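You operate a simulated robot arm through the tools that you are given. There is no shell and no other tool. Be economical: measure what you need, move in short steps, check, and stop when the job is done.

Carry out the task below with a simulated robot arm. There is one attempt and no reset: what you move stays moved.

JOB
Curl the brim of the wide straw hat on the yellow bench all round with the lathe's roller.
Fine: set the lever to Slow and leave it; pull the roller out, switch off, leave the hat on the lathe.

The check looks at the end state, three seconds after you hand in, the way a careful person would. Anything else that was tipped, shoved, dropped, spilled or broken makes it a failure.

ROBOT AND FRAMES
A 5-joint arm with a two-finger parallel gripper on a trunk, on a base that drives. Base frame: it is fixed to the floor where the robot stands at the start and does not move with it; the origin is under the middle of the robot, x ahead of it, y to its left, z up; the surface under the hand at the start is at about z = 860. Lengths are in mm, angles in degrees, forces in N, time in s.
It reaches about 1134 mm from its shoulder. Its first joint turns from -149.0 to 149.0 degrees. Places, roughly: black size dial [700, -500, 900]; black speed lever [800, 200, 1000]; blue steam button [700, -600, 900]; lathe disc [1000, 500, 1000]; red arm [1200, -1000, 1000]; red lathe switch [700, 200, 900]; straw hat [-3750, 250, 1000]; straw hat (43x43x15 cm) [-3700, -200, 900]; white plunger knob [1200, -1000, 1100]; yellow roller knob [1000, 100, 1000]. Payload 1.57 kg.
Tool frame: the origin (TCP) lies between the finger pads and is the grasp point; the fingertips stand 30 mm ahead of it; z points along the fingers, y is the line along which they close. Largest opening 110 mm; finger width 24, thickness 12; the body of the gripper, 48 by 112 mm, starts 78 mm behind the TCP.
Orientation is that of the tool frame in the base frame, as a unit quaternion [x, y, z, w]. With the fingers straight down and closing along the base's y, the tool's x points along the base's -x, its y along +y and its z along -z.

CONTROLS
- The arm moves only by the tool send_rows. Its argument "plan" is text: rows parted by semicolons, each of 6 numbers parted by spaces: the shift along the base's x, y, z in mm, then the turn, a rotation vector about the base's x, y, z in rad. In form: tx ty tz rx ry rz; .... A call has 1 to 8 rows; each row shifts and turns the commanded pose from where the row before left it. "hand" is the gripper command, from -1 (fully open) to 1 (shut), values between in proportion, set as the call begins (left out, the last holds). A row lasts 0.2 s, in which the tool goes at most 50 mm and 8.6 degrees; a call with a longer step from one row to the next is refused whole, and so is a gripper value outside its range. Where a pose cannot be reached the arm comes as near as it can. A force on the tool above 90 N (or 10 N above the force at the start of the call, whichever is more), or a blocked arm, ends the call early, and 0.2 s more pass. The fingers move at their own pace (about 72 mm/s each) and stop on an object; they squeeze with about 36 N. The grip force told is the motor's: it shows also when the fingers shut on nothing. Time passes only in rows, and 0.2 s behind the last, so rows that do not move let the fingers close. It gives the time, the measured TCP pose, the force on the tool (base axes), the opening and the grip force at its end, in the units of the frame above (readings bear some noise), with the torque about the TCP (base axes, N m) and any sound that the robot's microphone picked up.
- Cameras (640 x 400 px; columns grow to the right, rows downward): "scene" is now at [32.5, 110.6, 1717]; the picture's right is [-0.30, -0.95, 0.00], its down [-0.66, 0.21, -0.72] and it looks along [0.69, -0.22, -0.69] (base axes); focal length 259 px, centre (320, 200). "wrist" rides on the gripper at [70, 16, -141] in the tool frame; the picture's right is [-0.23, 0.97, 0.00], its down [-0.85, -0.20, -0.48] and it looks along [-0.47, -0.11, 0.88] (tool axes); focal length 222 px, centre (320, 200). There is no depth. A picture from a camera that has moved, and an enlarged one, comes with that camera's place and axes in the base frame and with its lens.
- camera(camera): a new picture of that camera. The clock stands still meanwhile.
- raise_lower(by): slides the trunk up (or, below 0, down) by that many mm; the arm and the scene camera ride with it, the base frame stays. It gives what a move gives, with no picture.
- drive_base(legs): drives the robot by 1 to 6 legs, each [ahead, turn to the left] in mm and degrees, along the robot's own axes; the way and the turn of a leg run together, so that a leg with both is an arc; at most 1500 mm and 180 degrees a leg. The arm and the cameras ride along, it lands a little off, and it stops where it bumps. It gives what a move gives.
- pan_tilt(pan, tilt): turns the head with the scene camera to pan (to the left, within 155 degrees either way) and tilt (down, from -29 to 69), counted from straight ahead of the robot. It gives what a move gives.
- enlarge(camera, box): a new picture of the part [left, top, right, bottom] of that camera's present view, enlarged. The clock stands still meanwhile.
- hand_in(): hands the job in; it is judged then, once.

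Work in short steps. Places have to be worked out from the pictures, the camera data and where the tool is seen: move nearer, look again, correct. Check each grasp and each placing, and mend what went wrong. You have 120 turns and 78 pictures in all, those below and enlarged ones among them. Open the gripper and draw the arm clear of the work before you hand the job in, unless the task says otherwise; then end with one line.

The tools are called after "Emit:" by a JSON object that holds its "name" and its "arguments". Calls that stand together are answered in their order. send_rows: Moves the arm, as the interface text tells. Its arguments: {"type":"object","properties":{"plan":{"type":"string"},"hand":{"type":"number"}},"required":["plan"]} The other tools are called the same way: raise_lower (by) slides the trunk up or down; drive_base (legs) drives the base; pan_tilt (pan, tilt) turns the head that bears the scene camera; camera (camera) takes a picture; enlarge (camera, box) takes an enlarged picture of a part of a camera's view; hand_in () hands the job in.

At the start:

```text
t: 0.0
position: [690.6, 403.9, 998.8]
orientation: [-0.008, 1.0, 0.0, 0.0]
force: [0.4, -0.3, 0.7]
wrist_torque: [-0.02, 0.0, -0.02]
opening: 109.8
grasp_force: 0.1
trunk travel left (down, up): [-733.0, 237.0]
robot x, y, heading: [0.6, -32.5, 0.0]
head pan, tilt: [-17.4, 44.0]
```

scene: 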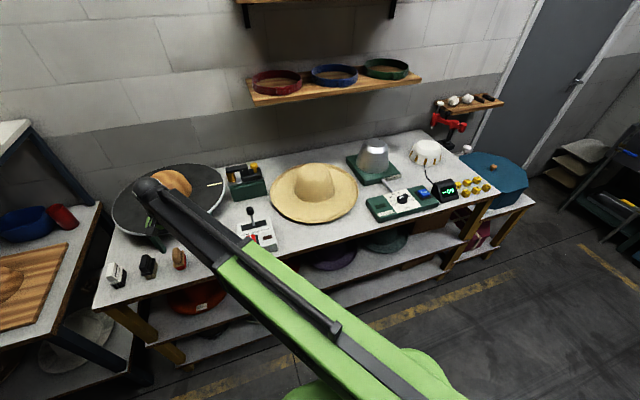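
wrist: 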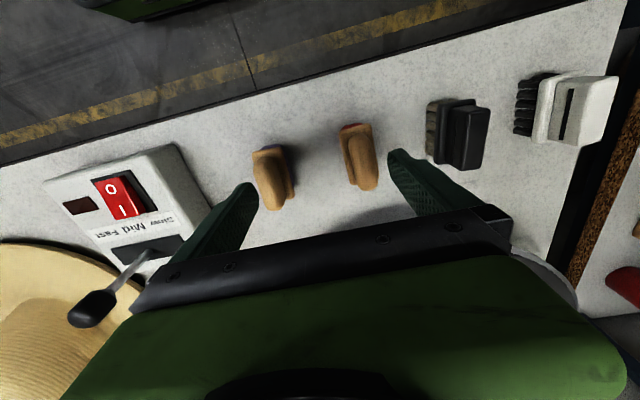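

The start pictures show a bench with a lathe disc at left, control box with switch and lever, and a straw hat. I'll move the head to see the lathe and then look behind for the other hats.

Emit:
{"name": "enlarge", "arguments": {"camera": "scene", "box": [90, 140, 370, 315]}}

Emit:
{"name": "pan_tilt", "arguments": {"pan": 150, "tilt": 15}}

Emit:
{"name": "camera", "arguments": {"camera": "scene"}}

Emit:
{"name": "pan_tilt", "arguments": {"pan": -150, "tilt": 15}}

Emit:
{"name": "camera", "arguments": {"camera": "scene"}}

```text
2.29 times, centred on (230, 228) of scene
camera zoom: at [32.5, 110.6, 1717.0], right [-0.3, -0.95, 0.0], down [-0.66, 0.21, -0.72], along [0.69, -0.22, -0.69], focal length 592 px, centre (526, 137)
```

zoom: 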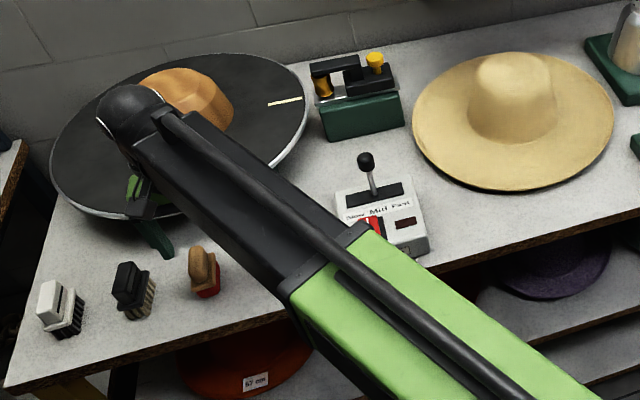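

```text
t: 2.5
position: [690.6, 404.0, 999.3]
orientation: [-0.008, 1.0, -0.001, 0.001]
force: [-0.4, 0.0, -0.1]
wrist_torque: [0.01, 0.0, 0.0]
opening: 109.9
grasp_force: 0.0
trunk travel left (down, up): [-733.0, 237.0]
robot x, y, heading: [2.3, -36.7, -0.0]
head pan, tilt: [150.0, 15.0]
```

```text
74 pictures are left
camera scene: at [-126.6, 182.0, 1762.4], right [0.5, 0.87, 0.0], down [0.22, -0.13, -0.97], along [-0.84, 0.48, -0.26], focal length 259 px, centre (320, 200)
```

scene: 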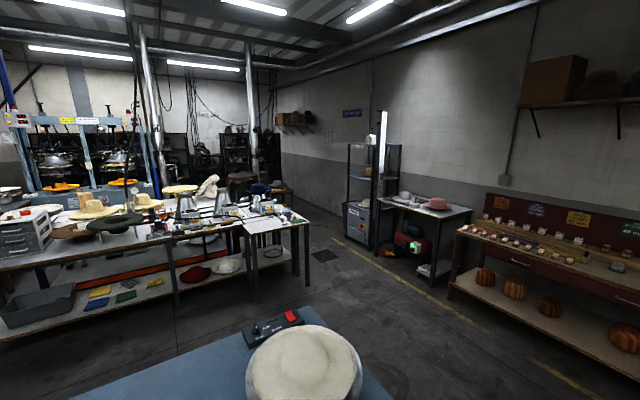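

```text
t: 6.6
position: [689.7, 403.0, 1000.0]
orientation: [-0.008, 1.0, 0.0, 0.0]
force: [-0.2, 0.5, -0.4]
wrist_torque: [0.02, 0.01, -0.02]
opening: 110.0
grasp_force: 0.0
trunk travel left (down, up): [-733.0, 237.0]
robot x, y, heading: [1.3, -31.2, 0.1]
head pan, tilt: [-150.0, 15.0]
```

```text
73 pictures are left
camera scene: at [-126.7, 88.6, 1762.4], right [-0.5, 0.87, 0.0], down [0.22, 0.13, -0.97], along [-0.84, -0.48, -0.26], focal length 259 px, centre (320, 200)
```

scene: 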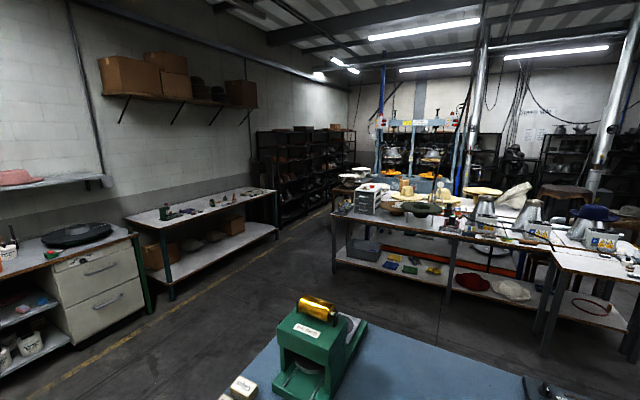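

The front bench has yellow legs, but other straw hats exist far behind. I'll enlarge that area and look to the sides to rule out another yellow bench.

Emit:
{"name": "enlarge", "arguments": {"camera": "scene", "box": [320, 130, 640, 330]}}

Emit:
{"name": "pan_tilt", "arguments": {"pan": -80, "tilt": 25}}

Emit:
{"name": "camera", "arguments": {"camera": "scene"}}

Emit:
{"name": "pan_tilt", "arguments": {"pan": 70, "tilt": 35}}

Emit:
{"name": "camera", "arguments": {"camera": "scene"}}

```text
2.00 times, centred on (480, 230) of scene
camera zoom: at [-126.7, 88.6, 1762.4], right [-0.5, 0.87, 0.0], down [0.22, 0.13, -0.97], along [-0.84, -0.48, -0.26], focal length 518 px, centre (0, 140)
```

zoom: 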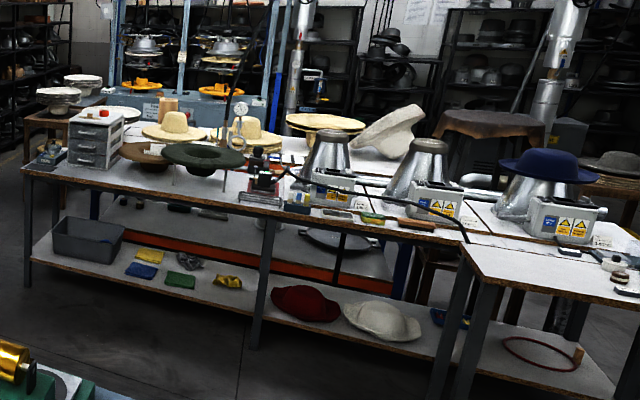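

```text
t: 8.1
position: [690.5, 404.7, 1000.0]
orientation: [-0.008, 1.0, 0.0, 0.0]
force: [-0.2, 0.8, 0.0]
wrist_torque: [-0.01, 0.01, -0.02]
opening: 109.8
grasp_force: 0.1
trunk travel left (down, up): [-733.0, 237.0]
robot x, y, heading: [4.4, -36.1, -0.3]
head pan, tilt: [-80.0, 25.0]
```

```text
71 pictures are left
camera scene: at [-30.0, 44.5, 1746.2], right [-0.99, -0.17, 0.0], down [-0.07, 0.42, -0.91], along [0.16, -0.89, -0.42], focal length 259 px, centre (320, 200)
```

scene: 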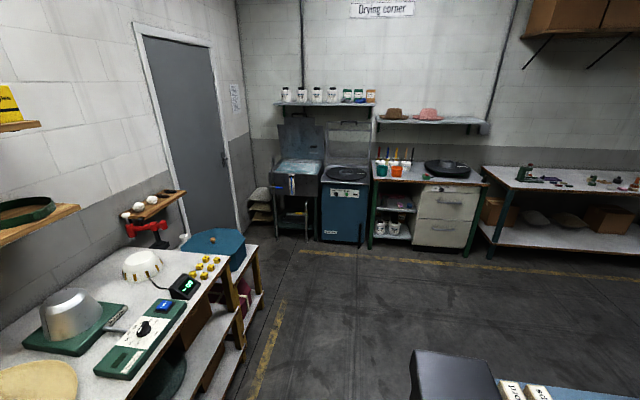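

```text
t: 10.4
position: [689.8, 403.7, 1000.0]
orientation: [-0.008, 1.0, 0.0, 0.0]
force: [-0.5, -0.1, -0.2]
wrist_torque: [0.0, -0.01, -0.01]
opening: 110.2
grasp_force: 0.0
trunk travel left (down, up): [-733.0, 237.0]
robot x, y, heading: [0.2, -39.5, 0.1]
head pan, tilt: [70.0, 35.0]
```

```text
70 pictures are left
camera scene: at [-15.6, 218.0, 1730.4], right [0.94, -0.34, 0.0], down [-0.2, -0.54, -0.82], along [0.28, 0.77, -0.57], focal length 259 px, centre (320, 200)
```

scene: 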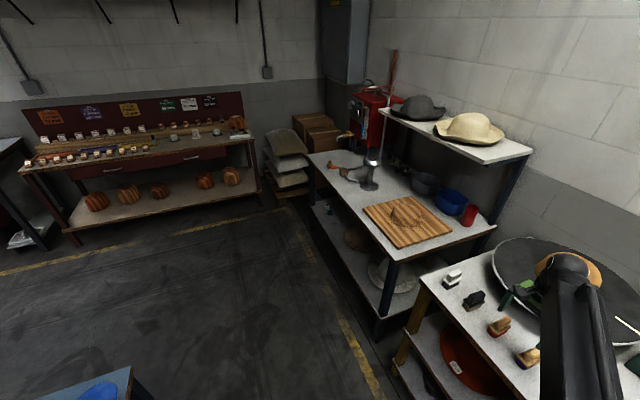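

The bench in front, with yellow legs, is the one, and its flat-brimmed straw hat is the workpiece. I lift the arm and swing it right to clear the view of the lathe.

Emit:
{"name": "send_rows", "arguments": {"plan": "0 0 50 0 0 0; 0 0 50 0 0 0; 0 0 50 0 0 0; 0 0 50 0 0 0; 0 -48 0 0 0 0; 0 -48 0 0 0 0; 0 -48 0 0 0 0; 0 -48 0 0 0 0"}}

Emit:
{"name": "send_rows", "arguments": {"plan": "-20 -45 0 0 0 0; -20 -45 0 0 0 0; -20 -45 0 0 0 0; -20 -45 0 0 0 0; -20 -45 0 0 0 0; -20 -45 0 0 0 0; -20 -45 0 0 0 0; -20 -45 0 0 0 0"}}

Emit:
{"name": "pan_tilt", "arguments": {"pan": 15, "tilt": 40}}

Emit:
{"name": "camera", "arguments": {"camera": "scene"}}

```text
t: 12.2
position: [688.6, 211.0, 999.9]
orientation: [-0.008, 1.0, 0.0, 0.0]
force: [0.3, 0.6, -0.8]
wrist_torque: [0.0, 0.06, -0.02]
opening: 110.0
grasp_force: 0.0
out of reach, approached as far as the arm can: row 1, 2, 3, 4, 5
trunk travel left (down, up): [-733.0, 237.0]
robot x, y, heading: [-2.3, -34.9, -0.0]
head pan, tilt: [70.0, 35.0]
```

```text
t: 14.0
position: [560.6, -154.7, 999.6]
orientation: [-0.008, 1.0, 0.001, -0.002]
force: [0.1, -0.1, 0.1]
wrist_torque: [0.01, 0.02, 0.01]
opening: 110.1
grasp_force: 0.0
out of reach, approached as far as the arm can: row 5, 6, 7, 8
trunk travel left (down, up): [-733.0, 237.0]
robot x, y, heading: [0.2, -33.8, 0.2]
head pan, tilt: [70.0, 35.0]
```

```text
t: 15.2
position: [560.7, -152.2, 1000.4]
orientation: [-0.008, 1.0, 0.0, -0.002]
force: [0.1, 0.3, 0.6]
wrist_torque: [0.01, 0.0, -0.01]
opening: 110.2
grasp_force: 0.0
trunk travel left (down, up): [-733.0, 237.0]
robot x, y, heading: [-0.4, -38.7, -0.1]
head pan, tilt: [15.0, 40.0]
```

```text
69 pictures are left
camera scene: at [36.3, 157.2, 1722.9], right [0.26, -0.97, 0.0], down [-0.62, -0.17, -0.77], along [0.74, 0.2, -0.64], focal length 259 px, centre (320, 200)
```

scene: 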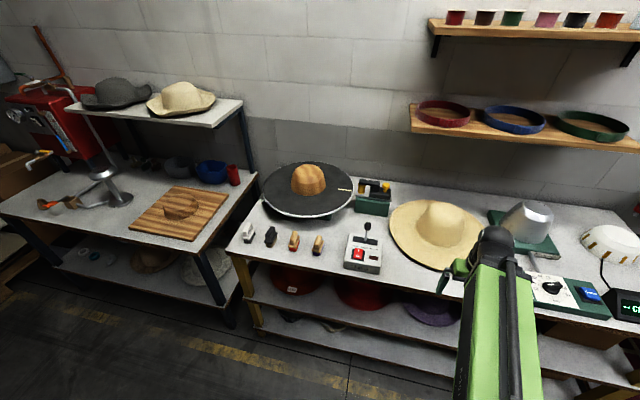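

Now a clear view; enlarge the lathe and hat.

Emit:
{"name": "enlarge", "arguments": {"camera": "scene", "box": [230, 150, 406, 260]}}

Emit:
{"name": "enlarge", "arguments": {"camera": "scene", "box": [370, 160, 530, 280]}}

```text
3.64 times, centred on (318, 205) of scene
camera zoom: at [36.3, 157.2, 1722.9], right [0.26, -0.97, 0.0], down [-0.62, -0.17, -0.77], along [0.74, 0.2, -0.64], focal length 942 px, centre (327, 182)
```

zoom: 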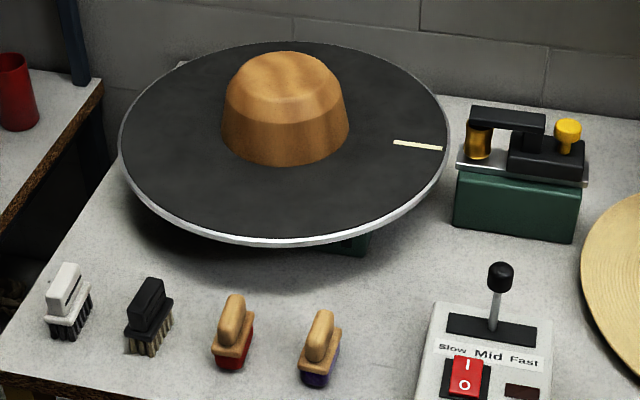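

```text
3.33 times, centred on (450, 220) of scene
camera zoom: at [36.3, 157.2, 1722.9], right [0.26, -0.97, 0.0], down [-0.62, -0.17, -0.77], along [0.74, 0.2, -0.64], focal length 863 px, centre (-113, 133)
```

zoom: 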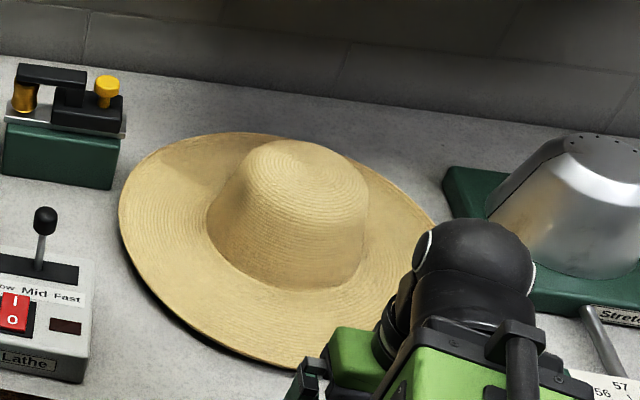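

I'll raise the trunk for a second viewpoint (stereo) and for the later lift clearance.

Emit:
{"name": "raise_lower", "arguments": {"by": 230}}

Emit:
{"name": "pan_tilt", "arguments": {"pan": 0, "tilt": 45}}

Emit:
{"name": "camera", "arguments": {"camera": "scene"}}

Emit:
{"name": "camera", "arguments": {"camera": "wrist"}}

```text
t: 17.7
position: [560.5, -152.3, 1229.1]
orientation: [-0.008, 1.0, 0.0, -0.001]
force: [0.2, 0.4, -0.5]
wrist_torque: [-0.02, 0.0, 0.0]
opening: 109.8
grasp_force: 0.0
trunk travel left (down, up): [-963.0, 7.0]
robot x, y, heading: [-0.7, -32.6, -0.0]
head pan, tilt: [15.0, 40.0]
```

```text
t: 18.4
position: [561.4, -152.6, 1230.1]
orientation: [-0.008, 1.0, 0.0, -0.001]
force: [0.1, 0.2, 0.8]
wrist_torque: [0.02, -0.01, 0.0]
opening: 110.3
grasp_force: 0.0
trunk travel left (down, up): [-963.0, 7.0]
robot x, y, heading: [1.2, -39.4, -0.0]
head pan, tilt: [0.0, 45.0]
```

```text
66 pictures are left
camera scene: at [35.5, 135.2, 1945.6], right [0.0, -1.0, 0.0], down [-0.71, 0.0, -0.71], along [0.71, 0.0, -0.71], focal length 259 px, centre (320, 200)
```

scene: 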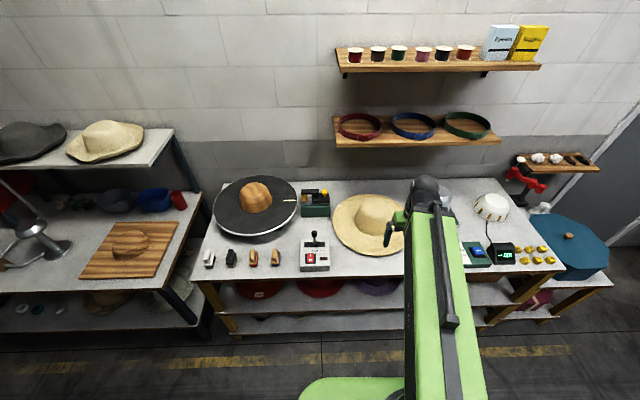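

```text
65 pictures are left
camera wrist: at [491.5, -138.1, 1370.6], right [0.21, 0.98, 0.0], down [0.86, -0.19, 0.48], along [0.47, -0.1, -0.88], focal length 222 px, centre (320, 200)
```

wrist: 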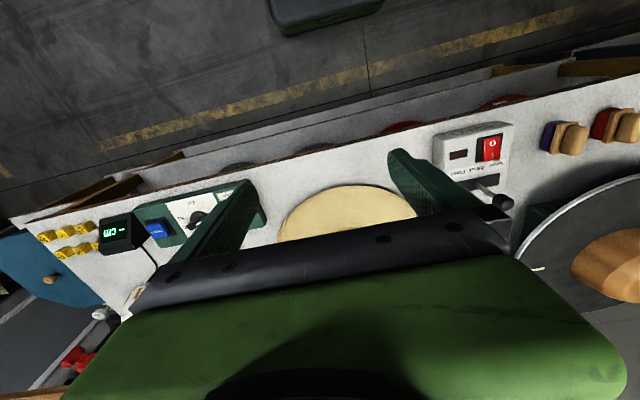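

Hat is at about (945,-150), rim near edge ~x 715, bench front edge ~x 635. I plan to pinch the near rim with horizontal fingers, so I now pitch the tool forward while high up.

Emit:
{"name": "send_rows", "arguments": {"plan": "15 0 0 0 -0.143 0; 15 0 0 0 -0.143 0; 15 0 0 0 -0.143 0; 15 0 0 0 -0.143 0; 15 0 0 0 -0.143 0; 15 0 0 0 -0.143 0"}}

Emit:
{"name": "send_rows", "arguments": {"plan": "10 0 0 0 -0.143 0; 10 0 0 0 -0.143 0; 10 0 0 0 -0.143 0; 10 0 0 0 -0.143 0; 10 0 0 0 -0.143 0"}}

```text
t: 19.8
position: [735.9, -174.2, 1311.7]
orientation: [-0.007, 0.91, -0.002, 0.415]
force: [-0.8, 0.8, -0.5]
wrist_torque: [0.0, 0.04, -0.01]
opening: 110.0
grasp_force: 0.0
out of reach, approached as far as the arm can: row 1, 2, 3, 4, 5, 6
trunk travel left (down, up): [-963.0, 7.0]
robot x, y, heading: [2.9, -38.3, -0.1]
head pan, tilt: [0.0, 45.0]
```

```text
t: 21.0
position: [803.4, -178.5, 1468.0]
orientation: [-0.005, 0.709, -0.006, 0.706]
force: [0.3, 0.4, -0.1]
wrist_torque: [0.01, -0.01, -0.02]
opening: 110.0
grasp_force: 0.1
out of reach, approached as far as the arm can: row 1, 2, 3, 4, 5
trunk travel left (down, up): [-963.0, 7.0]
robot x, y, heading: [-1.6, -38.3, 0.3]
head pan, tilt: [0.0, 45.0]
```

Horizontal now. Roll 90° about the finger axis so the fingers close vertically.

Emit:
{"name": "send_rows", "arguments": {"plan": "0 0 0 0.143 0 0; 0 0 0 0.143 0 0; 0 0 0 0.143 0 0; 0 0 0 0.143 0 0; 0 0 0 0.143 0 0; 0 0 0 0.143 0 0"}}

Emit:
{"name": "send_rows", "arguments": {"plan": "0 0 0 0.143 0 0; 0 0 0 0.143 0 0; 0 0 0 0.143 0 0; 0 0 0 0.143 0 0; 0 0 0 0.143 0 0"}}

```text
t: 22.4
position: [804.2, -177.9, 1467.9]
orientation: [0.289, 0.645, 0.29, 0.644]
force: [0.6, -0.6, 1.1]
wrist_torque: [0.0, 0.02, 0.0]
opening: 109.8
grasp_force: 0.1
trunk travel left (down, up): [-963.0, 7.0]
robot x, y, heading: [0.0, -35.9, -0.1]
head pan, tilt: [0.0, 45.0]
```

```text
t: 23.6
position: [803.5, -178.5, 1468.4]
orientation: [0.496, 0.504, 0.497, 0.503]
force: [-0.1, 0.0, -0.7]
wrist_torque: [-0.03, -0.01, 0.03]
opening: 110.0
grasp_force: 0.1
trunk travel left (down, up): [-963.0, 7.0]
robot x, y, heading: [-0.6, -41.5, -0.1]
head pan, tilt: [0.0, 45.0]
```

Tool is level, pointing +x at y≈-178 (so the arm axis is there). Retract to x≈600, then lower the trunk.

Emit:
{"name": "send_rows", "arguments": {"plan": "-45 0 0 0 0 0; -45 0 0 0 0 0; -45 0 0 0 0 0; -45 0 0 0 0 0; -20 0 0 0 0 0"}}

Emit:
{"name": "raise_lower", "arguments": {"by": -500}}

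Emit:
{"name": "camera", "arguments": {"camera": "wrist"}}

Emit:
{"name": "camera", "arguments": {"camera": "scene"}}

```text
t: 24.8
position: [776.9, -224.4, 1468.3]
orientation: [0.496, 0.504, 0.497, 0.503]
force: [0.2, -0.6, 0.9]
wrist_torque: [0.02, 0.03, -0.01]
opening: 110.1
grasp_force: 0.1
out of reach, approached as far as the arm can: row 1, 2, 3, 4, 5
trunk travel left (down, up): [-963.0, 7.0]
robot x, y, heading: [-1.9, -33.3, 0.3]
head pan, tilt: [0.0, 45.0]
```

```text
refused: -500 is not a number from -400 to 400
```

```text
64 pictures are left
camera wrist: at [635.5, -156.7, 1482.4], right [0.0, -0.21, 0.98], down [-0.48, -0.86, -0.19], along [0.88, -0.47, -0.1], focal length 222 px, centre (320, 200)
```

wrist: 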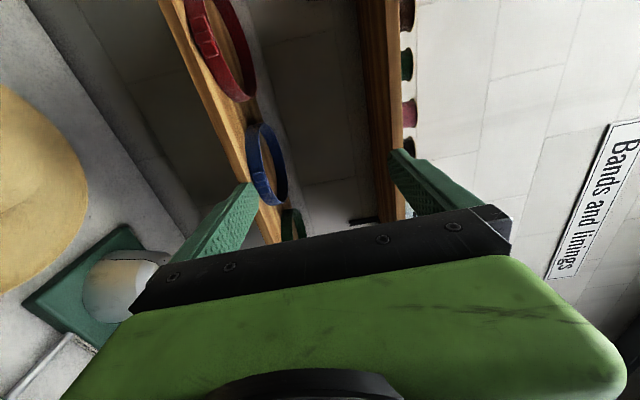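

```text
63 pictures are left
camera scene: at [35.4, 135.1, 1945.6], right [0.0, -1.0, 0.0], down [-0.71, 0.0, -0.71], along [0.71, 0.0, -0.71], focal length 259 px, centre (320, 200)
```

scene: 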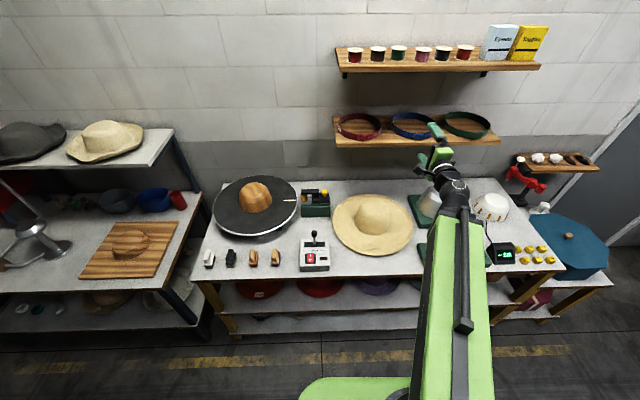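

The arm can't fold to a shorter radius in this pose, so I'll undo the sideways slip, back the base off 200 mm, and lower the trunk in two steps.

Emit:
{"name": "send_rows", "arguments": {"plan": "15 25 0 0 0 0; 15 25 0 0 0 0"}}

Emit:
{"name": "drive_base", "arguments": {"legs": [[-220, 0]]}}

Emit:
{"name": "raise_lower", "arguments": {"by": -250}}

Emit:
{"name": "raise_lower", "arguments": {"by": -250}}

Emit:
{"name": "camera", "arguments": {"camera": "wrist"}}

```text
t: 25.4
position: [806.5, -174.2, 1467.7]
orientation: [0.497, 0.503, 0.497, 0.503]
force: [-0.1, -0.4, 0.4]
wrist_torque: [0.03, 0.03, -0.04]
opening: 110.0
grasp_force: 0.1
trunk travel left (down, up): [-963.0, 7.0]
robot x, y, heading: [4.3, -34.1, 0.1]
head pan, tilt: [0.0, 45.0]
```

```text
t: 27.1
position: [621.3, -170.6, 1465.9]
orientation: [0.496, 0.505, 0.497, 0.502]
force: [0.8, -0.3, 0.4]
wrist_torque: [-0.02, -0.07, 0.0]
opening: 110.0
grasp_force: 0.0
trunk travel left (down, up): [-963.0, 7.0]
robot x, y, heading: [-185.6, -37.7, 0.3]
head pan, tilt: [0.0, 45.0]
stopped in leg 1: the robot was blocked; the commanded pose is now the measured one
```

```text
t: 29.7
position: [618.3, -171.6, 1217.6]
orientation: [0.495, 0.505, 0.497, 0.502]
force: [0.2, -0.6, 0.2]
wrist_torque: [-0.01, -0.02, 0.0]
opening: 110.2
grasp_force: 0.0
trunk travel left (down, up): [-713.0, 257.0]
robot x, y, heading: [-190.9, -36.6, 0.3]
head pan, tilt: [0.0, 45.0]
```

```text
t: 32.2
position: [619.9, -171.7, 967.6]
orientation: [0.495, 0.504, 0.497, 0.503]
force: [0.2, 0.0, 1.0]
wrist_torque: [-0.01, -0.02, 0.03]
opening: 110.0
grasp_force: 0.1
trunk travel left (down, up): [-463.0, 507.0]
robot x, y, heading: [-186.4, -34.9, 0.2]
head pan, tilt: [0.0, 45.0]
```

```text
62 pictures are left
camera wrist: at [476.5, -103.0, 982.3], right [0.0, -0.21, 0.98], down [-0.47, -0.86, -0.19], along [0.88, -0.46, -0.1], focal length 222 px, centre (320, 200)
```

wrist: 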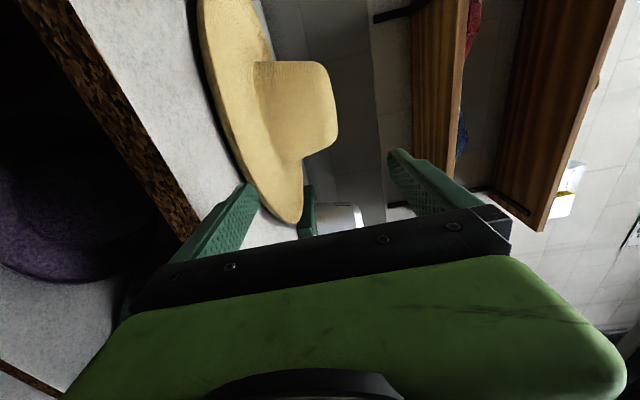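

The base was blocked going back at about 190 mm; I check what's behind, and lower a bit more to see the brim's gap edge-on.

Emit:
{"name": "raise_lower", "arguments": {"by": -90}}

Emit:
{"name": "camera", "arguments": {"camera": "wrist"}}

Emit:
{"name": "pan_tilt", "arguments": {"pan": 150, "tilt": 45}}

Emit:
{"name": "camera", "arguments": {"camera": "scene"}}

Emit:
{"name": "pan_tilt", "arguments": {"pan": -150, "tilt": 45}}

Emit:
{"name": "camera", "arguments": {"camera": "scene"}}

```text
t: 33.5
position: [616.2, -172.2, 880.1]
orientation: [0.496, 0.504, 0.498, 0.502]
force: [39.4, -9.0, 61.0]
wrist_torque: [0.49, -1.93, -0.6]
opening: 17.6
grasp_force: 0.1
trunk travel left (down, up): [-373.0, 597.0]
robot x, y, heading: [-187.2, -35.9, -0.1]
head pan, tilt: [0.0, 45.0]
```

```text
61 pictures are left
camera wrist: at [475.6, -103.3, 893.9], right [0.0, -0.21, 0.98], down [-0.48, -0.86, -0.19], along [0.88, -0.46, -0.1], focal length 222 px, centre (320, 200)
```

wrist: 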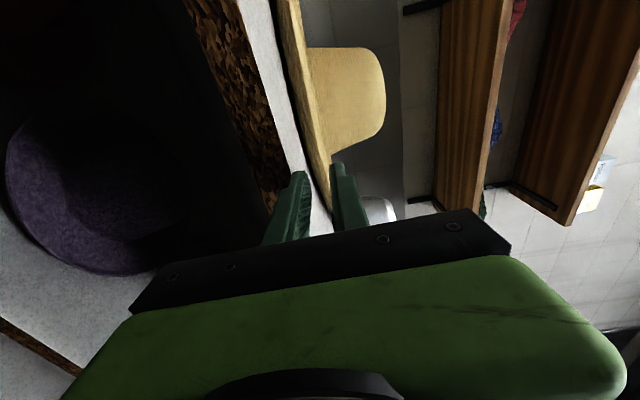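

```text
t: 35.9
position: [614.9, -171.2, 881.6]
orientation: [0.495, 0.503, 0.498, 0.503]
force: [8.7, -7.1, 59.8]
wrist_torque: [0.5, -1.43, -0.24]
opening: 20.7
grasp_force: 0.0
trunk travel left (down, up): [-373.0, 597.0]
robot x, y, heading: [-185.4, -34.3, -0.1]
head pan, tilt: [150.0, 45.0]
```

```text
60 pictures are left
camera scene: at [-309.5, 176.3, 1355.2], right [0.5, 0.87, 0.0], down [0.62, -0.35, -0.7], along [-0.61, 0.35, -0.71], focal length 259 px, centre (320, 200)
```

scene: 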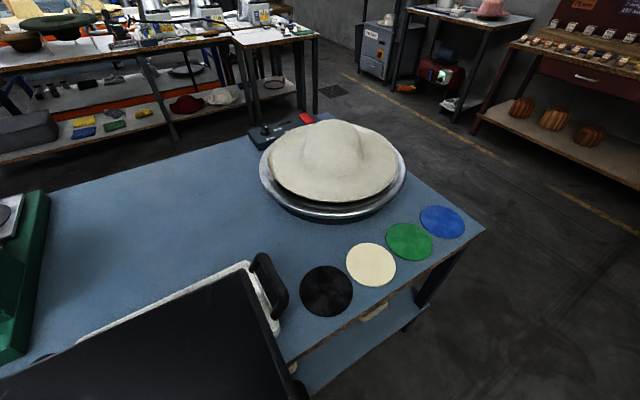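

```text
t: 39.9
position: [614.6, -170.3, 881.6]
orientation: [0.495, 0.503, 0.498, 0.504]
force: [0.4, -0.1, 58.9]
wrist_torque: [0.63, -1.28, 0.02]
opening: 21.9
grasp_force: 0.0
trunk travel left (down, up): [-373.0, 597.0]
robot x, y, heading: [-187.4, -35.0, 0.1]
head pan, tilt: [-150.0, 45.0]
```

```text
59 pictures are left
camera scene: at [-310.0, 95.4, 1355.1], right [-0.5, 0.86, 0.0], down [0.61, 0.35, -0.7], along [-0.61, -0.36, -0.71], focal length 259 px, centre (320, 200)
```

scene: 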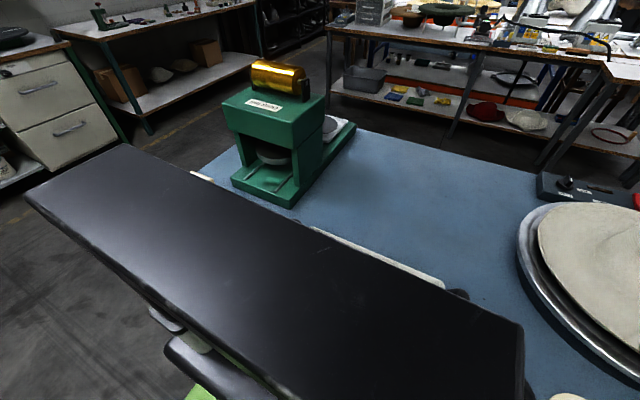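

The lower finger has come onto the bench edge (fingers forced to 22 mm). Raise 40 mm at once to relieve it, and preset a 45 mm opening, then look closely.

Emit:
{"name": "raise_lower", "arguments": {"by": 40}}

Emit:
{"name": "send_rows", "arguments": {"plan": "0 0 0 0 0 0; 0 0 0 0 0 0; 0 0 0 0 0 0", "hand": 0.35}}

Emit:
{"name": "enlarge", "arguments": {"camera": "wrist", "box": [180, 0, 440, 250]}}

Emit:
{"name": "pan_tilt", "arguments": {"pan": -10, "tilt": 25}}

Emit:
{"name": "camera", "arguments": {"camera": "scene"}}

```text
t: 40.8
position: [616.3, -170.9, 917.8]
orientation: [0.495, 0.505, 0.497, 0.503]
force: [-10.5, 2.6, 15.7]
wrist_torque: [0.37, 0.31, 0.19]
opening: 95.8
grasp_force: 0.0
trunk travel left (down, up): [-413.0, 557.0]
robot x, y, heading: [-187.7, -38.4, 0.1]
head pan, tilt: [-150.0, 45.0]
```

```text
t: 41.6
position: [618.6, -172.5, 917.6]
orientation: [0.495, 0.505, 0.497, 0.503]
force: [0.2, 0.2, 0.4]
wrist_torque: [-0.02, 0.01, 0.0]
opening: 35.8
grasp_force: 0.1
trunk travel left (down, up): [-413.0, 557.0]
robot x, y, heading: [-185.5, -36.2, 0.2]
head pan, tilt: [-150.0, 45.0]
```

```text
1.60 times, centred on (310, 125) of wrist
camera zoom: at [476.6, -103.0, 932.2], right [0.0, -0.21, 0.98], down [-0.47, -0.86, -0.19], along [0.88, -0.46, -0.1], focal length 355 px, centre (336, 320)
```

zoom: 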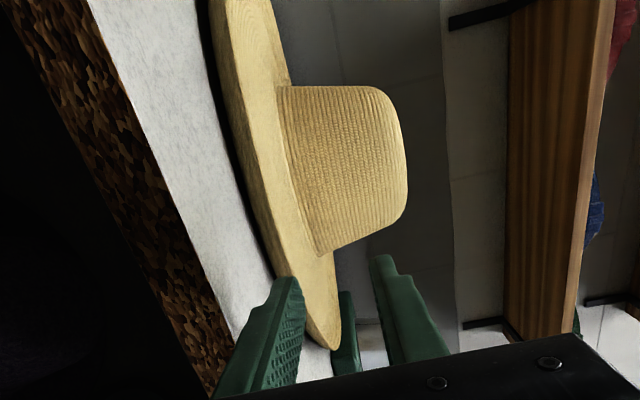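

```text
t: 43.8
position: [617.9, -173.1, 917.1]
orientation: [0.495, 0.505, 0.497, 0.503]
force: [-0.5, -0.4, 0.3]
wrist_torque: [0.0, 0.0, 0.01]
opening: 35.8
grasp_force: 0.1
trunk travel left (down, up): [-413.0, 557.0]
robot x, y, heading: [-190.0, -38.0, -0.2]
head pan, tilt: [-10.0, 25.0]
```

```text
57 pictures are left
camera scene: at [-143.3, 119.5, 1426.2], right [-0.17, -0.99, 0.0], down [-0.42, 0.07, -0.91], along [0.89, -0.16, -0.42], focal length 259 px, centre (320, 200)
```

scene: 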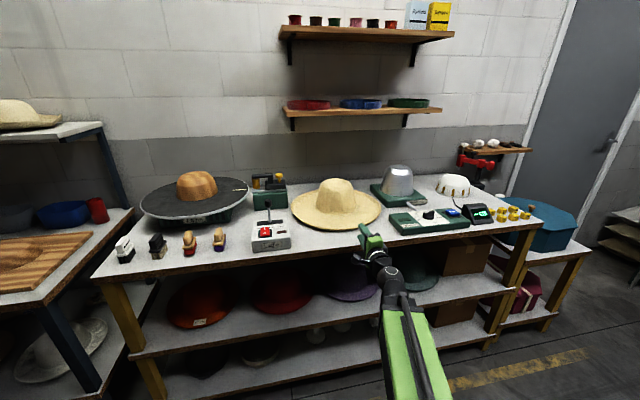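

The rim seems about 10 mm above the bench, so the lower finger must slide nearly along the surface. I centre on y≈-151, lower until the lower finger just clears the bench, and look again.

Emit:
{"name": "send_rows", "arguments": {"plan": "0 11 -10 0 0 0; 0 10 -10 0 0 0; 0 0 -4 0 0 0"}}

Emit:
{"name": "enlarge", "arguments": {"camera": "wrist", "box": [220, 50, 380, 230]}}

```text
t: 44.6
position: [617.8, -149.4, 918.0]
orientation: [0.496, 0.504, 0.497, 0.502]
force: [0.2, -0.8, 0.2]
wrist_torque: [0.03, -0.03, 0.01]
opening: 35.9
grasp_force: 0.1
out of reach, approached as far as the arm can: row 1, 2, 3
trunk travel left (down, up): [-413.0, 557.0]
robot x, y, heading: [-186.7, -37.7, 0.3]
head pan, tilt: [-10.0, 25.0]
```

```text
2.22 times, centred on (300, 140) of wrist
camera zoom: at [476.8, -81.2, 932.0], right [0.0, -0.21, 0.98], down [-0.48, -0.86, -0.19], along [0.88, -0.46, -0.1], focal length 494 px, centre (364, 333)
```

zoom: 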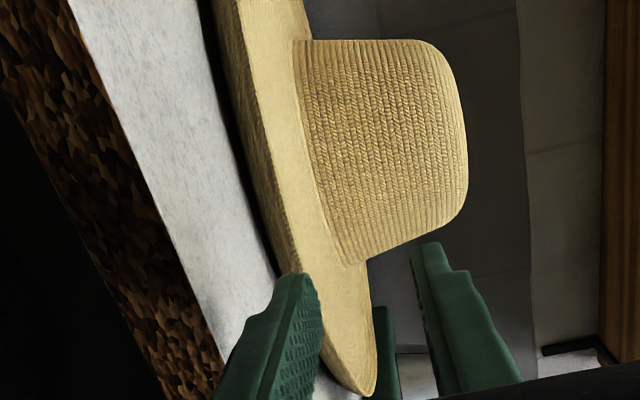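

The arm's at its limit, so I use the trunk for the last 25 mm.

Emit:
{"name": "raise_lower", "arguments": {"by": -24}}

Emit:
{"name": "enlarge", "arguments": {"camera": "wrist", "box": [220, 50, 380, 230]}}

```text
t: 45.3
position: [618.5, -150.2, 892.5]
orientation: [0.496, 0.505, 0.497, 0.502]
force: [-0.7, -0.2, 0.4]
wrist_torque: [0.0, 0.0, -0.03]
opening: 35.7
grasp_force: 0.0
trunk travel left (down, up): [-389.0, 581.0]
robot x, y, heading: [-188.6, -37.2, 0.0]
head pan, tilt: [-10.0, 25.0]
```

```text
2.22 times, centred on (300, 140) of wrist
camera zoom: at [476.8, -81.3, 908.0], right [0.0, -0.21, 0.98], down [-0.48, -0.86, -0.19], along [0.88, -0.46, -0.1], focal length 494 px, centre (364, 333)
```

zoom: 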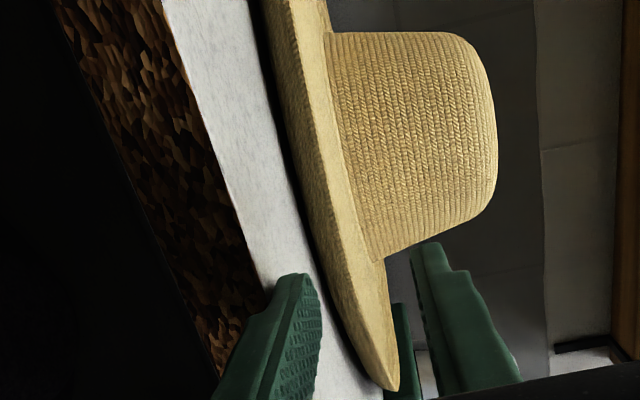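

Triangulating gives the brim's underside at z≈875, bench edge x≈631, and near rim around x 700–735. I lower 2 mm and slide forward to x≈700 (body must stay short of the bench edge).

Emit:
{"name": "raise_lower", "arguments": {"by": -2}}

Emit:
{"name": "send_rows", "arguments": {"plan": "20 0 0 0 0 0; 20 0 0 0 0 0; 15 0 0 0 0 0"}}

Emit:
{"name": "enlarge", "arguments": {"camera": "wrist", "box": [220, 50, 380, 230]}}

```text
t: 45.8
position: [618.7, -148.8, 890.8]
orientation: [0.496, 0.505, 0.497, 0.502]
force: [-0.2, -0.6, 0.2]
wrist_torque: [0.0, 0.0, -0.01]
opening: 35.9
grasp_force: 0.1
trunk travel left (down, up): [-387.0, 583.0]
robot x, y, heading: [-189.2, -36.8, 0.4]
head pan, tilt: [-10.0, 25.0]
```

```text
t: 46.4
position: [643.1, -148.7, 894.5]
orientation: [0.494, 0.505, 0.497, 0.504]
force: [-71.9, 0.3, -6.1]
wrist_torque: [-0.04, 2.53, 0.91]
opening: 41.4
grasp_force: 3.7
trunk travel left (down, up): [-387.0, 583.0]
robot x, y, heading: [-193.0, -34.7, 0.1]
head pan, tilt: [-10.0, 25.0]
stopped in row 2: the force on the tool passed its limit at 136 N (the readings are from after the stop); the commanded pose is now the measured one
```

```text
2.22 times, centred on (300, 140) of wrist
camera zoom: at [500.6, -80.1, 908.9], right [0.0, -0.21, 0.98], down [-0.47, -0.86, -0.19], along [0.88, -0.46, -0.1], focal length 494 px, centre (364, 333)
```

zoom: 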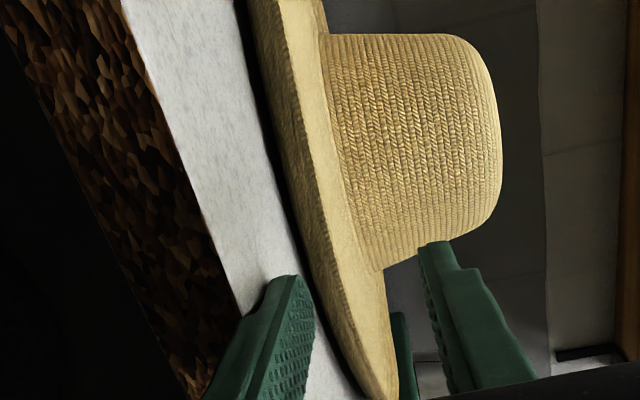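

Contact at 136 N just after moving 24 mm, though the rim is still ahead; probably the finger's thicker rear part against the bench edge. Let me back off a bit, raise slightly, and look from the head camera.

Emit:
{"name": "send_rows", "arguments": {"plan": "-10 0 0 0 0 0; 0 0 12 0 0 0"}}

Emit:
{"name": "enlarge", "arguments": {"camera": "scene", "box": [270, 170, 430, 270]}}

```text
t: 47.0
position: [637.9, -148.1, 891.1]
orientation: [0.495, 0.505, 0.497, 0.502]
force: [0.3, -0.7, 0.5]
wrist_torque: [-0.02, 0.0, 0.04]
opening: 35.8
grasp_force: 0.1
out of reach, approached as far as the arm can: row 2
trunk travel left (down, up): [-387.0, 583.0]
robot x, y, heading: [-187.1, -31.4, 0.1]
head pan, tilt: [-10.0, 25.0]
```

```text
4.00 times, centred on (350, 220) of scene
camera zoom: at [-143.4, 119.6, 1400.2], right [-0.17, -0.99, 0.0], down [-0.42, 0.07, -0.91], along [0.89, -0.16, -0.42], focal length 1036 px, centre (200, 120)
```

zoom: 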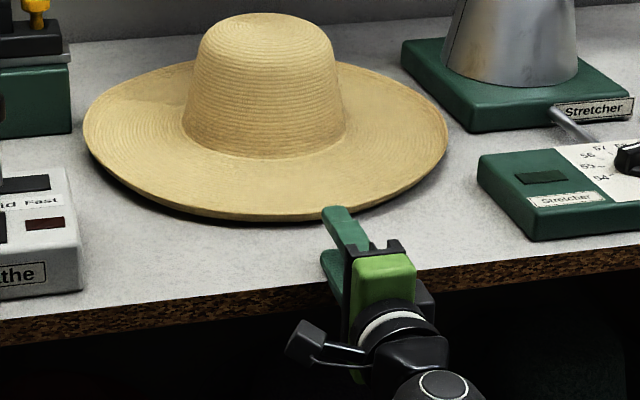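

Torque puts the contact 35 mm below the TCP, i.e. the finger's thicker rear on the bench edge. I'll pitch the fingers 10° nose-down, so tips run on the surface while the rear clears; opening 30.

Emit:
{"name": "raise_lower", "arguments": {"by": 12}}

Emit:
{"name": "send_rows", "arguments": {"plan": "0 0 0 0 0.1 0; 0 0 0 0 0.075 0; 0 0 0 0 0 0", "hand": 0.4545}}

```text
t: 47.6
position: [638.0, -148.6, 903.2]
orientation: [0.495, 0.506, 0.497, 0.502]
force: [0.6, 0.3, -0.5]
wrist_torque: [0.01, -0.06, -0.01]
opening: 36.2
grasp_force: 0.0
trunk travel left (down, up): [-399.0, 571.0]
robot x, y, heading: [-186.7, -35.9, 0.0]
head pan, tilt: [-10.0, 25.0]
```

```text
t: 48.2
position: [639.0, -148.1, 872.8]
orientation: [0.535, 0.533, 0.46, 0.466]
force: [-1.7, 10.1, 53.6]
wrist_torque: [0.25, -1.51, 0.3]
opening: 0.4
grasp_force: 0.0
out of reach, approached as far as the arm can: row 1, 2
trunk travel left (down, up): [-399.0, 571.0]
robot x, y, heading: [-191.7, -36.9, 0.4]
head pan, tilt: [-10.0, 25.0]
stopped in row 3: the force on the tool passed its limit at 118 N (the readings are from after the stop); the commanded pose is now the measured one
```

The pitch dragged the TCP down (joint limit) onto the bench; raise immediately.

Emit:
{"name": "raise_lower", "arguments": {"by": 45}}

Emit:
{"name": "send_rows", "arguments": {"plan": "0 0 0 0 0 0; 0 0 0 0 0 0", "hand": 0.4545}}

Emit:
{"name": "enlarge", "arguments": {"camera": "scene", "box": [250, 140, 490, 390]}}

```text
t: 49.1
position: [642.6, -149.8, 911.9]
orientation: [0.535, 0.537, 0.458, 0.464]
force: [-0.1, 0.5, -0.3]
wrist_torque: [0.04, -0.01, 0.0]
opening: 29.9
grasp_force: 0.1
trunk travel left (down, up): [-444.0, 526.0]
robot x, y, heading: [-184.8, -35.3, -0.1]
head pan, tilt: [-10.0, 25.0]
```

```text
t: 49.7
position: [640.6, -150.1, 912.8]
orientation: [0.535, 0.537, 0.459, 0.463]
force: [-0.2, -0.9, 0.3]
wrist_torque: [-0.04, -0.01, -0.01]
opening: 30.2
grasp_force: 0.0
trunk travel left (down, up): [-444.0, 526.0]
robot x, y, heading: [-186.1, -35.6, 0.4]
head pan, tilt: [-10.0, 25.0]
```

```text
1.60 times, centred on (370, 265) of scene
camera zoom: at [-143.3, 119.6, 1457.2], right [-0.17, -0.99, 0.0], down [-0.42, 0.07, -0.91], along [0.89, -0.16, -0.42], focal length 414 px, centre (240, 96)
```

zoom: 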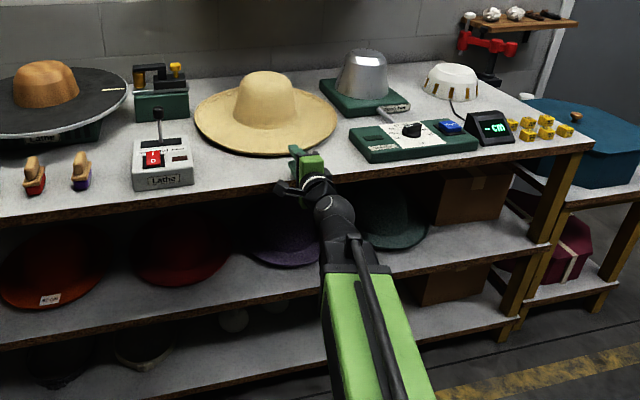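

Pitch is 8.6° nose-down, free. Lower 20 mm so the tip sits just above the bench, then advance gradually.

Emit:
{"name": "raise_lower", "arguments": {"by": -19}}

Emit:
{"name": "send_rows", "arguments": {"plan": "12 0 0 0 0 0; 12 0 0 0 0 0; 12 0 0 0 0 0"}}

Emit:
{"name": "enlarge", "arguments": {"camera": "wrist", "box": [220, 50, 380, 230]}}

```text
t: 50.4
position: [640.7, -149.1, 893.3]
orientation: [0.536, 0.536, 0.458, 0.464]
force: [-0.9, 0.8, -0.3]
wrist_torque: [-0.03, -0.02, 0.04]
opening: 29.8
grasp_force: 0.0
trunk travel left (down, up): [-425.0, 545.0]
robot x, y, heading: [-185.8, -36.3, 0.0]
head pan, tilt: [-10.0, 25.0]
```

```text
t: 51.2
position: [677.7, -150.2, 893.8]
orientation: [0.536, 0.537, 0.459, 0.463]
force: [-0.3, 0.0, 0.4]
wrist_torque: [0.03, -0.03, 0.0]
opening: 29.9
grasp_force: 0.1
trunk travel left (down, up): [-425.0, 545.0]
robot x, y, heading: [-186.2, -38.9, -0.1]
head pan, tilt: [-10.0, 25.0]
```

```text
2.22 times, centred on (300, 140) of wrist
camera zoom: at [540.6, -80.3, 930.2], right [0.14, -0.22, 0.96], down [-0.51, -0.85, -0.12], along [0.85, -0.47, -0.24], focal length 494 px, centre (364, 333)
```

zoom: 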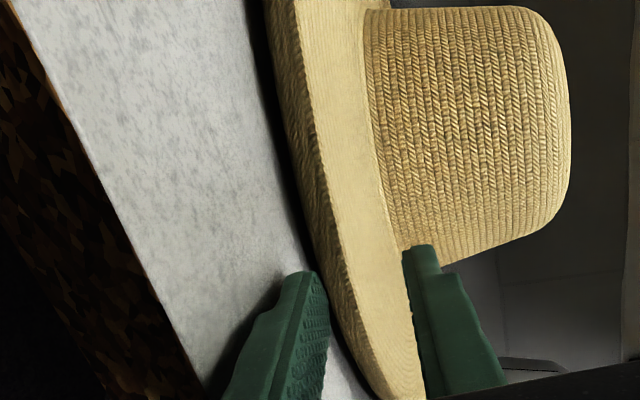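

No contact; the rim now lies between the fingers. Continue slowly to TCP x≈705.

Emit:
{"name": "send_rows", "arguments": {"plan": "9 0 0 0 0 0; 9 0 0 0 0 0; 9 0 0 0 0 0; 0 0 0 0 0 0"}}

Emit:
{"name": "enlarge", "arguments": {"camera": "wrist", "box": [220, 50, 380, 230]}}

Emit:
{"name": "enlarge", "arguments": {"camera": "scene", "box": [290, 160, 410, 240]}}

```text
t: 52.2
position: [704.6, -149.0, 894.5]
orientation: [0.536, 0.536, 0.459, 0.464]
force: [0.3, -0.1, 1.2]
wrist_torque: [-0.02, 0.02, 0.0]
opening: 29.8
grasp_force: 0.0
trunk travel left (down, up): [-425.0, 545.0]
robot x, y, heading: [-184.7, -35.1, -0.2]
head pan, tilt: [-10.0, 25.0]
```

```text
2.22 times, centred on (300, 140) of wrist
camera zoom: at [567.4, -79.5, 930.3], right [0.14, -0.22, 0.96], down [-0.51, -0.85, -0.12], along [0.85, -0.47, -0.24], focal length 494 px, centre (364, 333)
```

zoom: 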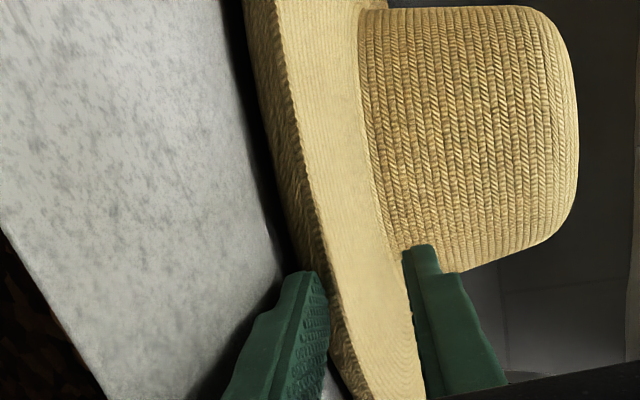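

```text
5.00 times, centred on (350, 200) of scene
camera zoom: at [-143.2, 119.6, 1438.2], right [-0.17, -0.99, 0.0], down [-0.42, 0.07, -0.91], along [0.89, -0.16, -0.42], focal length 1295 px, centre (170, 200)
```

zoom: 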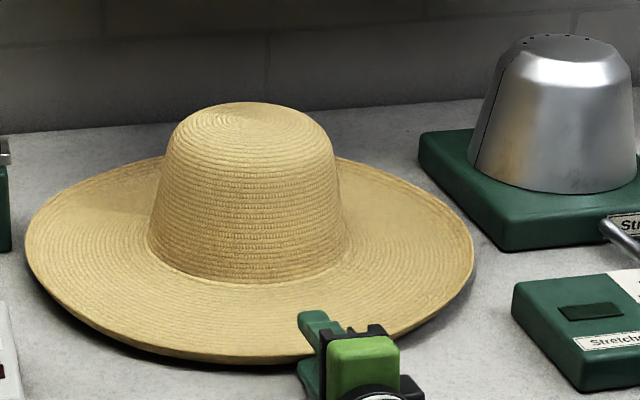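

The tips seem to overlap the rim. Close and check the opening.

Emit:
{"name": "send_rows", "arguments": {"plan": "0 0 0 0 0 0; 0 0 0 0 0 0; 0 0 0 0 0 0", "hand": 1}}

Emit:
{"name": "camera", "arguments": {"camera": "wrist"}}

```text
t: 53.0
position: [705.0, -149.8, 894.5]
orientation: [0.536, 0.537, 0.458, 0.463]
force: [-0.8, 0.3, -0.2]
wrist_torque: [0.0, 0.0, 0.02]
opening: 0.1
grasp_force: 20.7
trunk travel left (down, up): [-425.0, 545.0]
robot x, y, heading: [-184.0, -36.4, 0.1]
head pan, tilt: [-10.0, 25.0]
```

```text
48 pictures are left
camera wrist: at [567.4, -79.6, 930.3], right [0.14, -0.22, 0.96], down [-0.51, -0.85, -0.12], along [0.85, -0.47, -0.24], focal length 222 px, centre (320, 200)
```

wrist: 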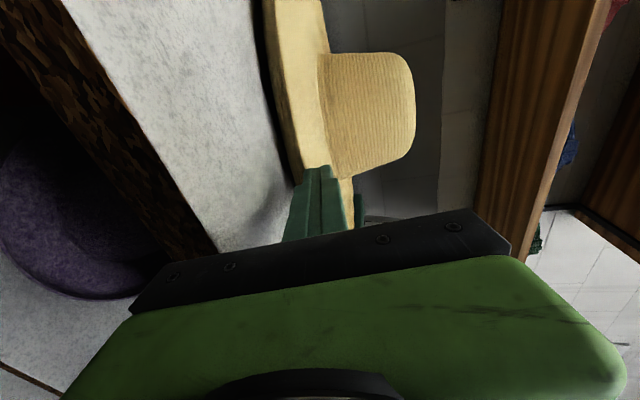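

Closed on nothing: the rim is still further than x 734. With a wider opening (60 mm) the gripper body rides above the bench, so I raise 14 mm, open to 60 and advance.

Emit:
{"name": "raise_lower", "arguments": {"by": 14}}

Emit:
{"name": "send_rows", "arguments": {"plan": "0 0 0 0 0 0; 0 0 0 0 0 0; 10 0 0 0 0 0; 10 0 0 0 0 0; 0 0 0 0 0 0", "hand": -0.09}}

Emit:
{"name": "send_rows", "arguments": {"plan": "8 0 0 0 0 0; 8 0 0 0 0 0; 0 0 0 0 0 0"}}

Emit:
{"name": "enlarge", "arguments": {"camera": "wrist", "box": [220, 50, 380, 230]}}

```text
t: 53.6
position: [703.5, -149.6, 908.9]
orientation: [0.536, 0.536, 0.459, 0.464]
force: [-0.4, 0.8, 1.1]
wrist_torque: [0.02, 0.02, 0.01]
opening: 0.1
grasp_force: 21.1
trunk travel left (down, up): [-439.0, 531.0]
robot x, y, heading: [-186.6, -39.6, 0.0]
head pan, tilt: [-10.0, 25.0]
```

```text
t: 54.8
position: [724.9, -149.2, 909.2]
orientation: [0.535, 0.536, 0.46, 0.464]
force: [-0.7, 1.0, -0.1]
wrist_torque: [0.0, -0.03, -0.01]
opening: 60.3
grasp_force: 0.1
trunk travel left (down, up): [-439.0, 531.0]
robot x, y, heading: [-184.3, -35.6, -0.0]
head pan, tilt: [-10.0, 25.0]
```

```text
t: 55.6
position: [740.0, -149.1, 907.5]
orientation: [0.536, 0.537, 0.458, 0.463]
force: [-0.7, 0.3, -0.2]
wrist_torque: [-0.02, 0.01, -0.01]
opening: 59.9
grasp_force: 0.0
trunk travel left (down, up): [-439.0, 531.0]
robot x, y, heading: [-185.8, -34.0, -0.1]
head pan, tilt: [-10.0, 25.0]
```

```text
2.22 times, centred on (300, 140) of wrist
camera zoom: at [603.3, -79.2, 944.1], right [0.15, -0.22, 0.96], down [-0.51, -0.85, -0.12], along [0.85, -0.47, -0.24], focal length 494 px, centre (364, 333)
```

zoom: 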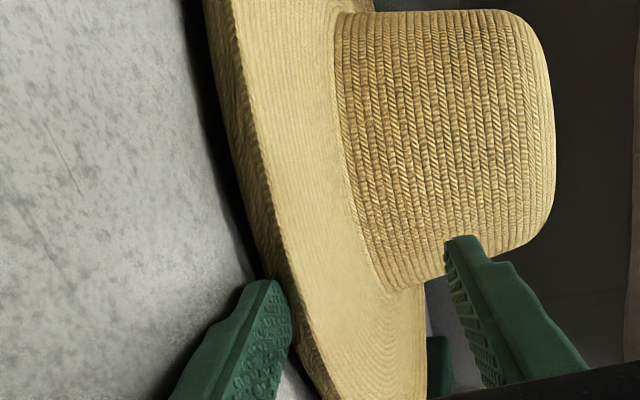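

Still no contact; the lower tip is not yet under the brim. Advance another 20 mm with care.

Emit:
{"name": "send_rows", "arguments": {"plan": "7 0 0 0 0 0; 7 0 0 0 0 0; 6 0 0 0 0 0; 0 0 0 0 0 0"}}

Emit:
{"name": "enlarge", "arguments": {"camera": "wrist", "box": [220, 50, 380, 230]}}

```text
t: 56.6
position: [758.8, -148.8, 908.1]
orientation: [0.536, 0.537, 0.459, 0.463]
force: [0.4, 0.4, -0.4]
wrist_torque: [-0.01, 0.03, 0.0]
opening: 59.9
grasp_force: 0.0
trunk travel left (down, up): [-439.0, 531.0]
robot x, y, heading: [-185.8, -31.6, 0.0]
head pan, tilt: [-10.0, 25.0]
```

```text
2.22 times, centred on (300, 140) of wrist
camera zoom: at [622.4, -79.7, 944.3], right [0.14, -0.22, 0.96], down [-0.51, -0.85, -0.12], along [0.85, -0.47, -0.24], focal length 494 px, centre (364, 333)
```

zoom: 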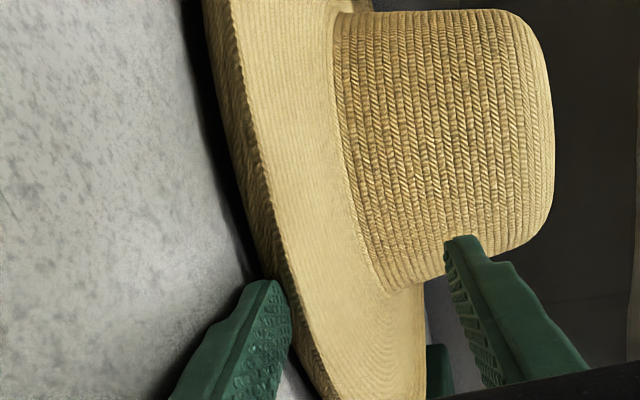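

The hat kept its place relative to the camera while the bench texture moved: the tip is pushing the rim, so the gap is too small. New idea: go over the crown, hook behind it with closed fingers and pull the hat until the rim overhangs the bench edge. First retreat and raise.

Emit:
{"name": "send_rows", "arguments": {"plan": "-25 0 0 0 0 0; -25 0 0 0 0 0; -25 0 0 0 0 0"}}

Emit:
{"name": "raise_lower", "arguments": {"by": 400}}

Emit:
{"name": "raise_lower", "arguments": {"by": 120}}

Emit:
{"name": "drive_base", "arguments": {"legs": [[190, 0]]}}

Emit:
{"name": "pan_tilt", "arguments": {"pan": 0, "tilt": 45}}

Emit:
{"name": "camera", "arguments": {"camera": "scene"}}

```text
t: 57.4
position: [685.1, -151.6, 908.6]
orientation: [0.536, 0.536, 0.459, 0.463]
force: [-0.8, -0.5, 0.3]
wrist_torque: [-0.01, -0.02, -0.02]
opening: 59.8
grasp_force: 0.0
trunk travel left (down, up): [-439.0, 531.0]
robot x, y, heading: [-189.4, -33.2, 0.5]
head pan, tilt: [-10.0, 25.0]
```

```text
t: 61.2
position: [685.1, -150.3, 1308.8]
orientation: [0.537, 0.536, 0.458, 0.463]
force: [-1.5, 0.2, 0.7]
wrist_torque: [-0.02, 0.01, -0.02]
opening: 59.8
grasp_force: 0.0
trunk travel left (down, up): [-839.0, 131.0]
robot x, y, heading: [-185.6, -32.5, 0.0]
head pan, tilt: [-10.0, 25.0]
```

```text
t: 62.7
position: [685.6, -150.3, 1428.8]
orientation: [0.535, 0.537, 0.459, 0.463]
force: [-0.9, 0.9, 0.1]
wrist_torque: [-0.01, 0.0, 0.03]
opening: 60.2
grasp_force: 0.0
trunk travel left (down, up): [-959.0, 11.0]
robot x, y, heading: [-185.7, -37.2, -0.1]
head pan, tilt: [-10.0, 25.0]
```

```text
t: 64.3
position: [882.6, -151.4, 1427.9]
orientation: [0.536, 0.536, 0.458, 0.464]
force: [0.0, -1.5, 0.0]
wrist_torque: [-0.02, 0.01, 0.01]
opening: 60.0
grasp_force: 0.0
trunk travel left (down, up): [-959.0, 11.0]
robot x, y, heading: [11.6, -36.3, 0.1]
head pan, tilt: [-10.0, 25.0]
```

```text
t: 65.1
position: [881.1, -151.0, 1427.7]
orientation: [0.536, 0.536, 0.459, 0.463]
force: [-0.4, -0.7, -0.4]
wrist_torque: [0.02, 0.0, -0.03]
opening: 60.0
grasp_force: 0.0
trunk travel left (down, up): [-959.0, 11.0]
robot x, y, heading: [11.5, -36.3, 0.3]
head pan, tilt: [0.0, 45.0]
```

```text
45 pictures are left
camera scene: at [43.0, 135.9, 1941.7], right [0.0, -1.0, 0.0], down [-0.71, 0.0, -0.71], along [0.71, 0.0, -0.71], focal length 259 px, centre (320, 200)
```

scene: 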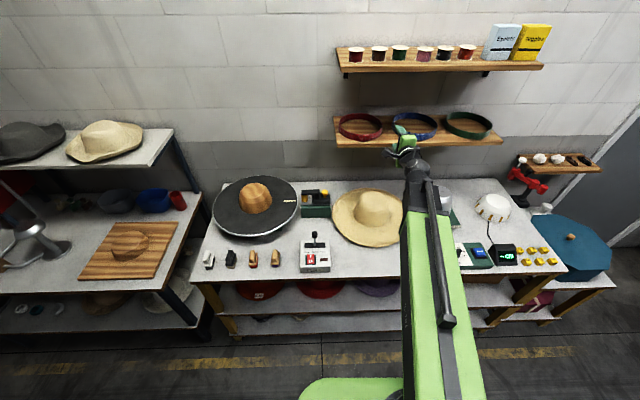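

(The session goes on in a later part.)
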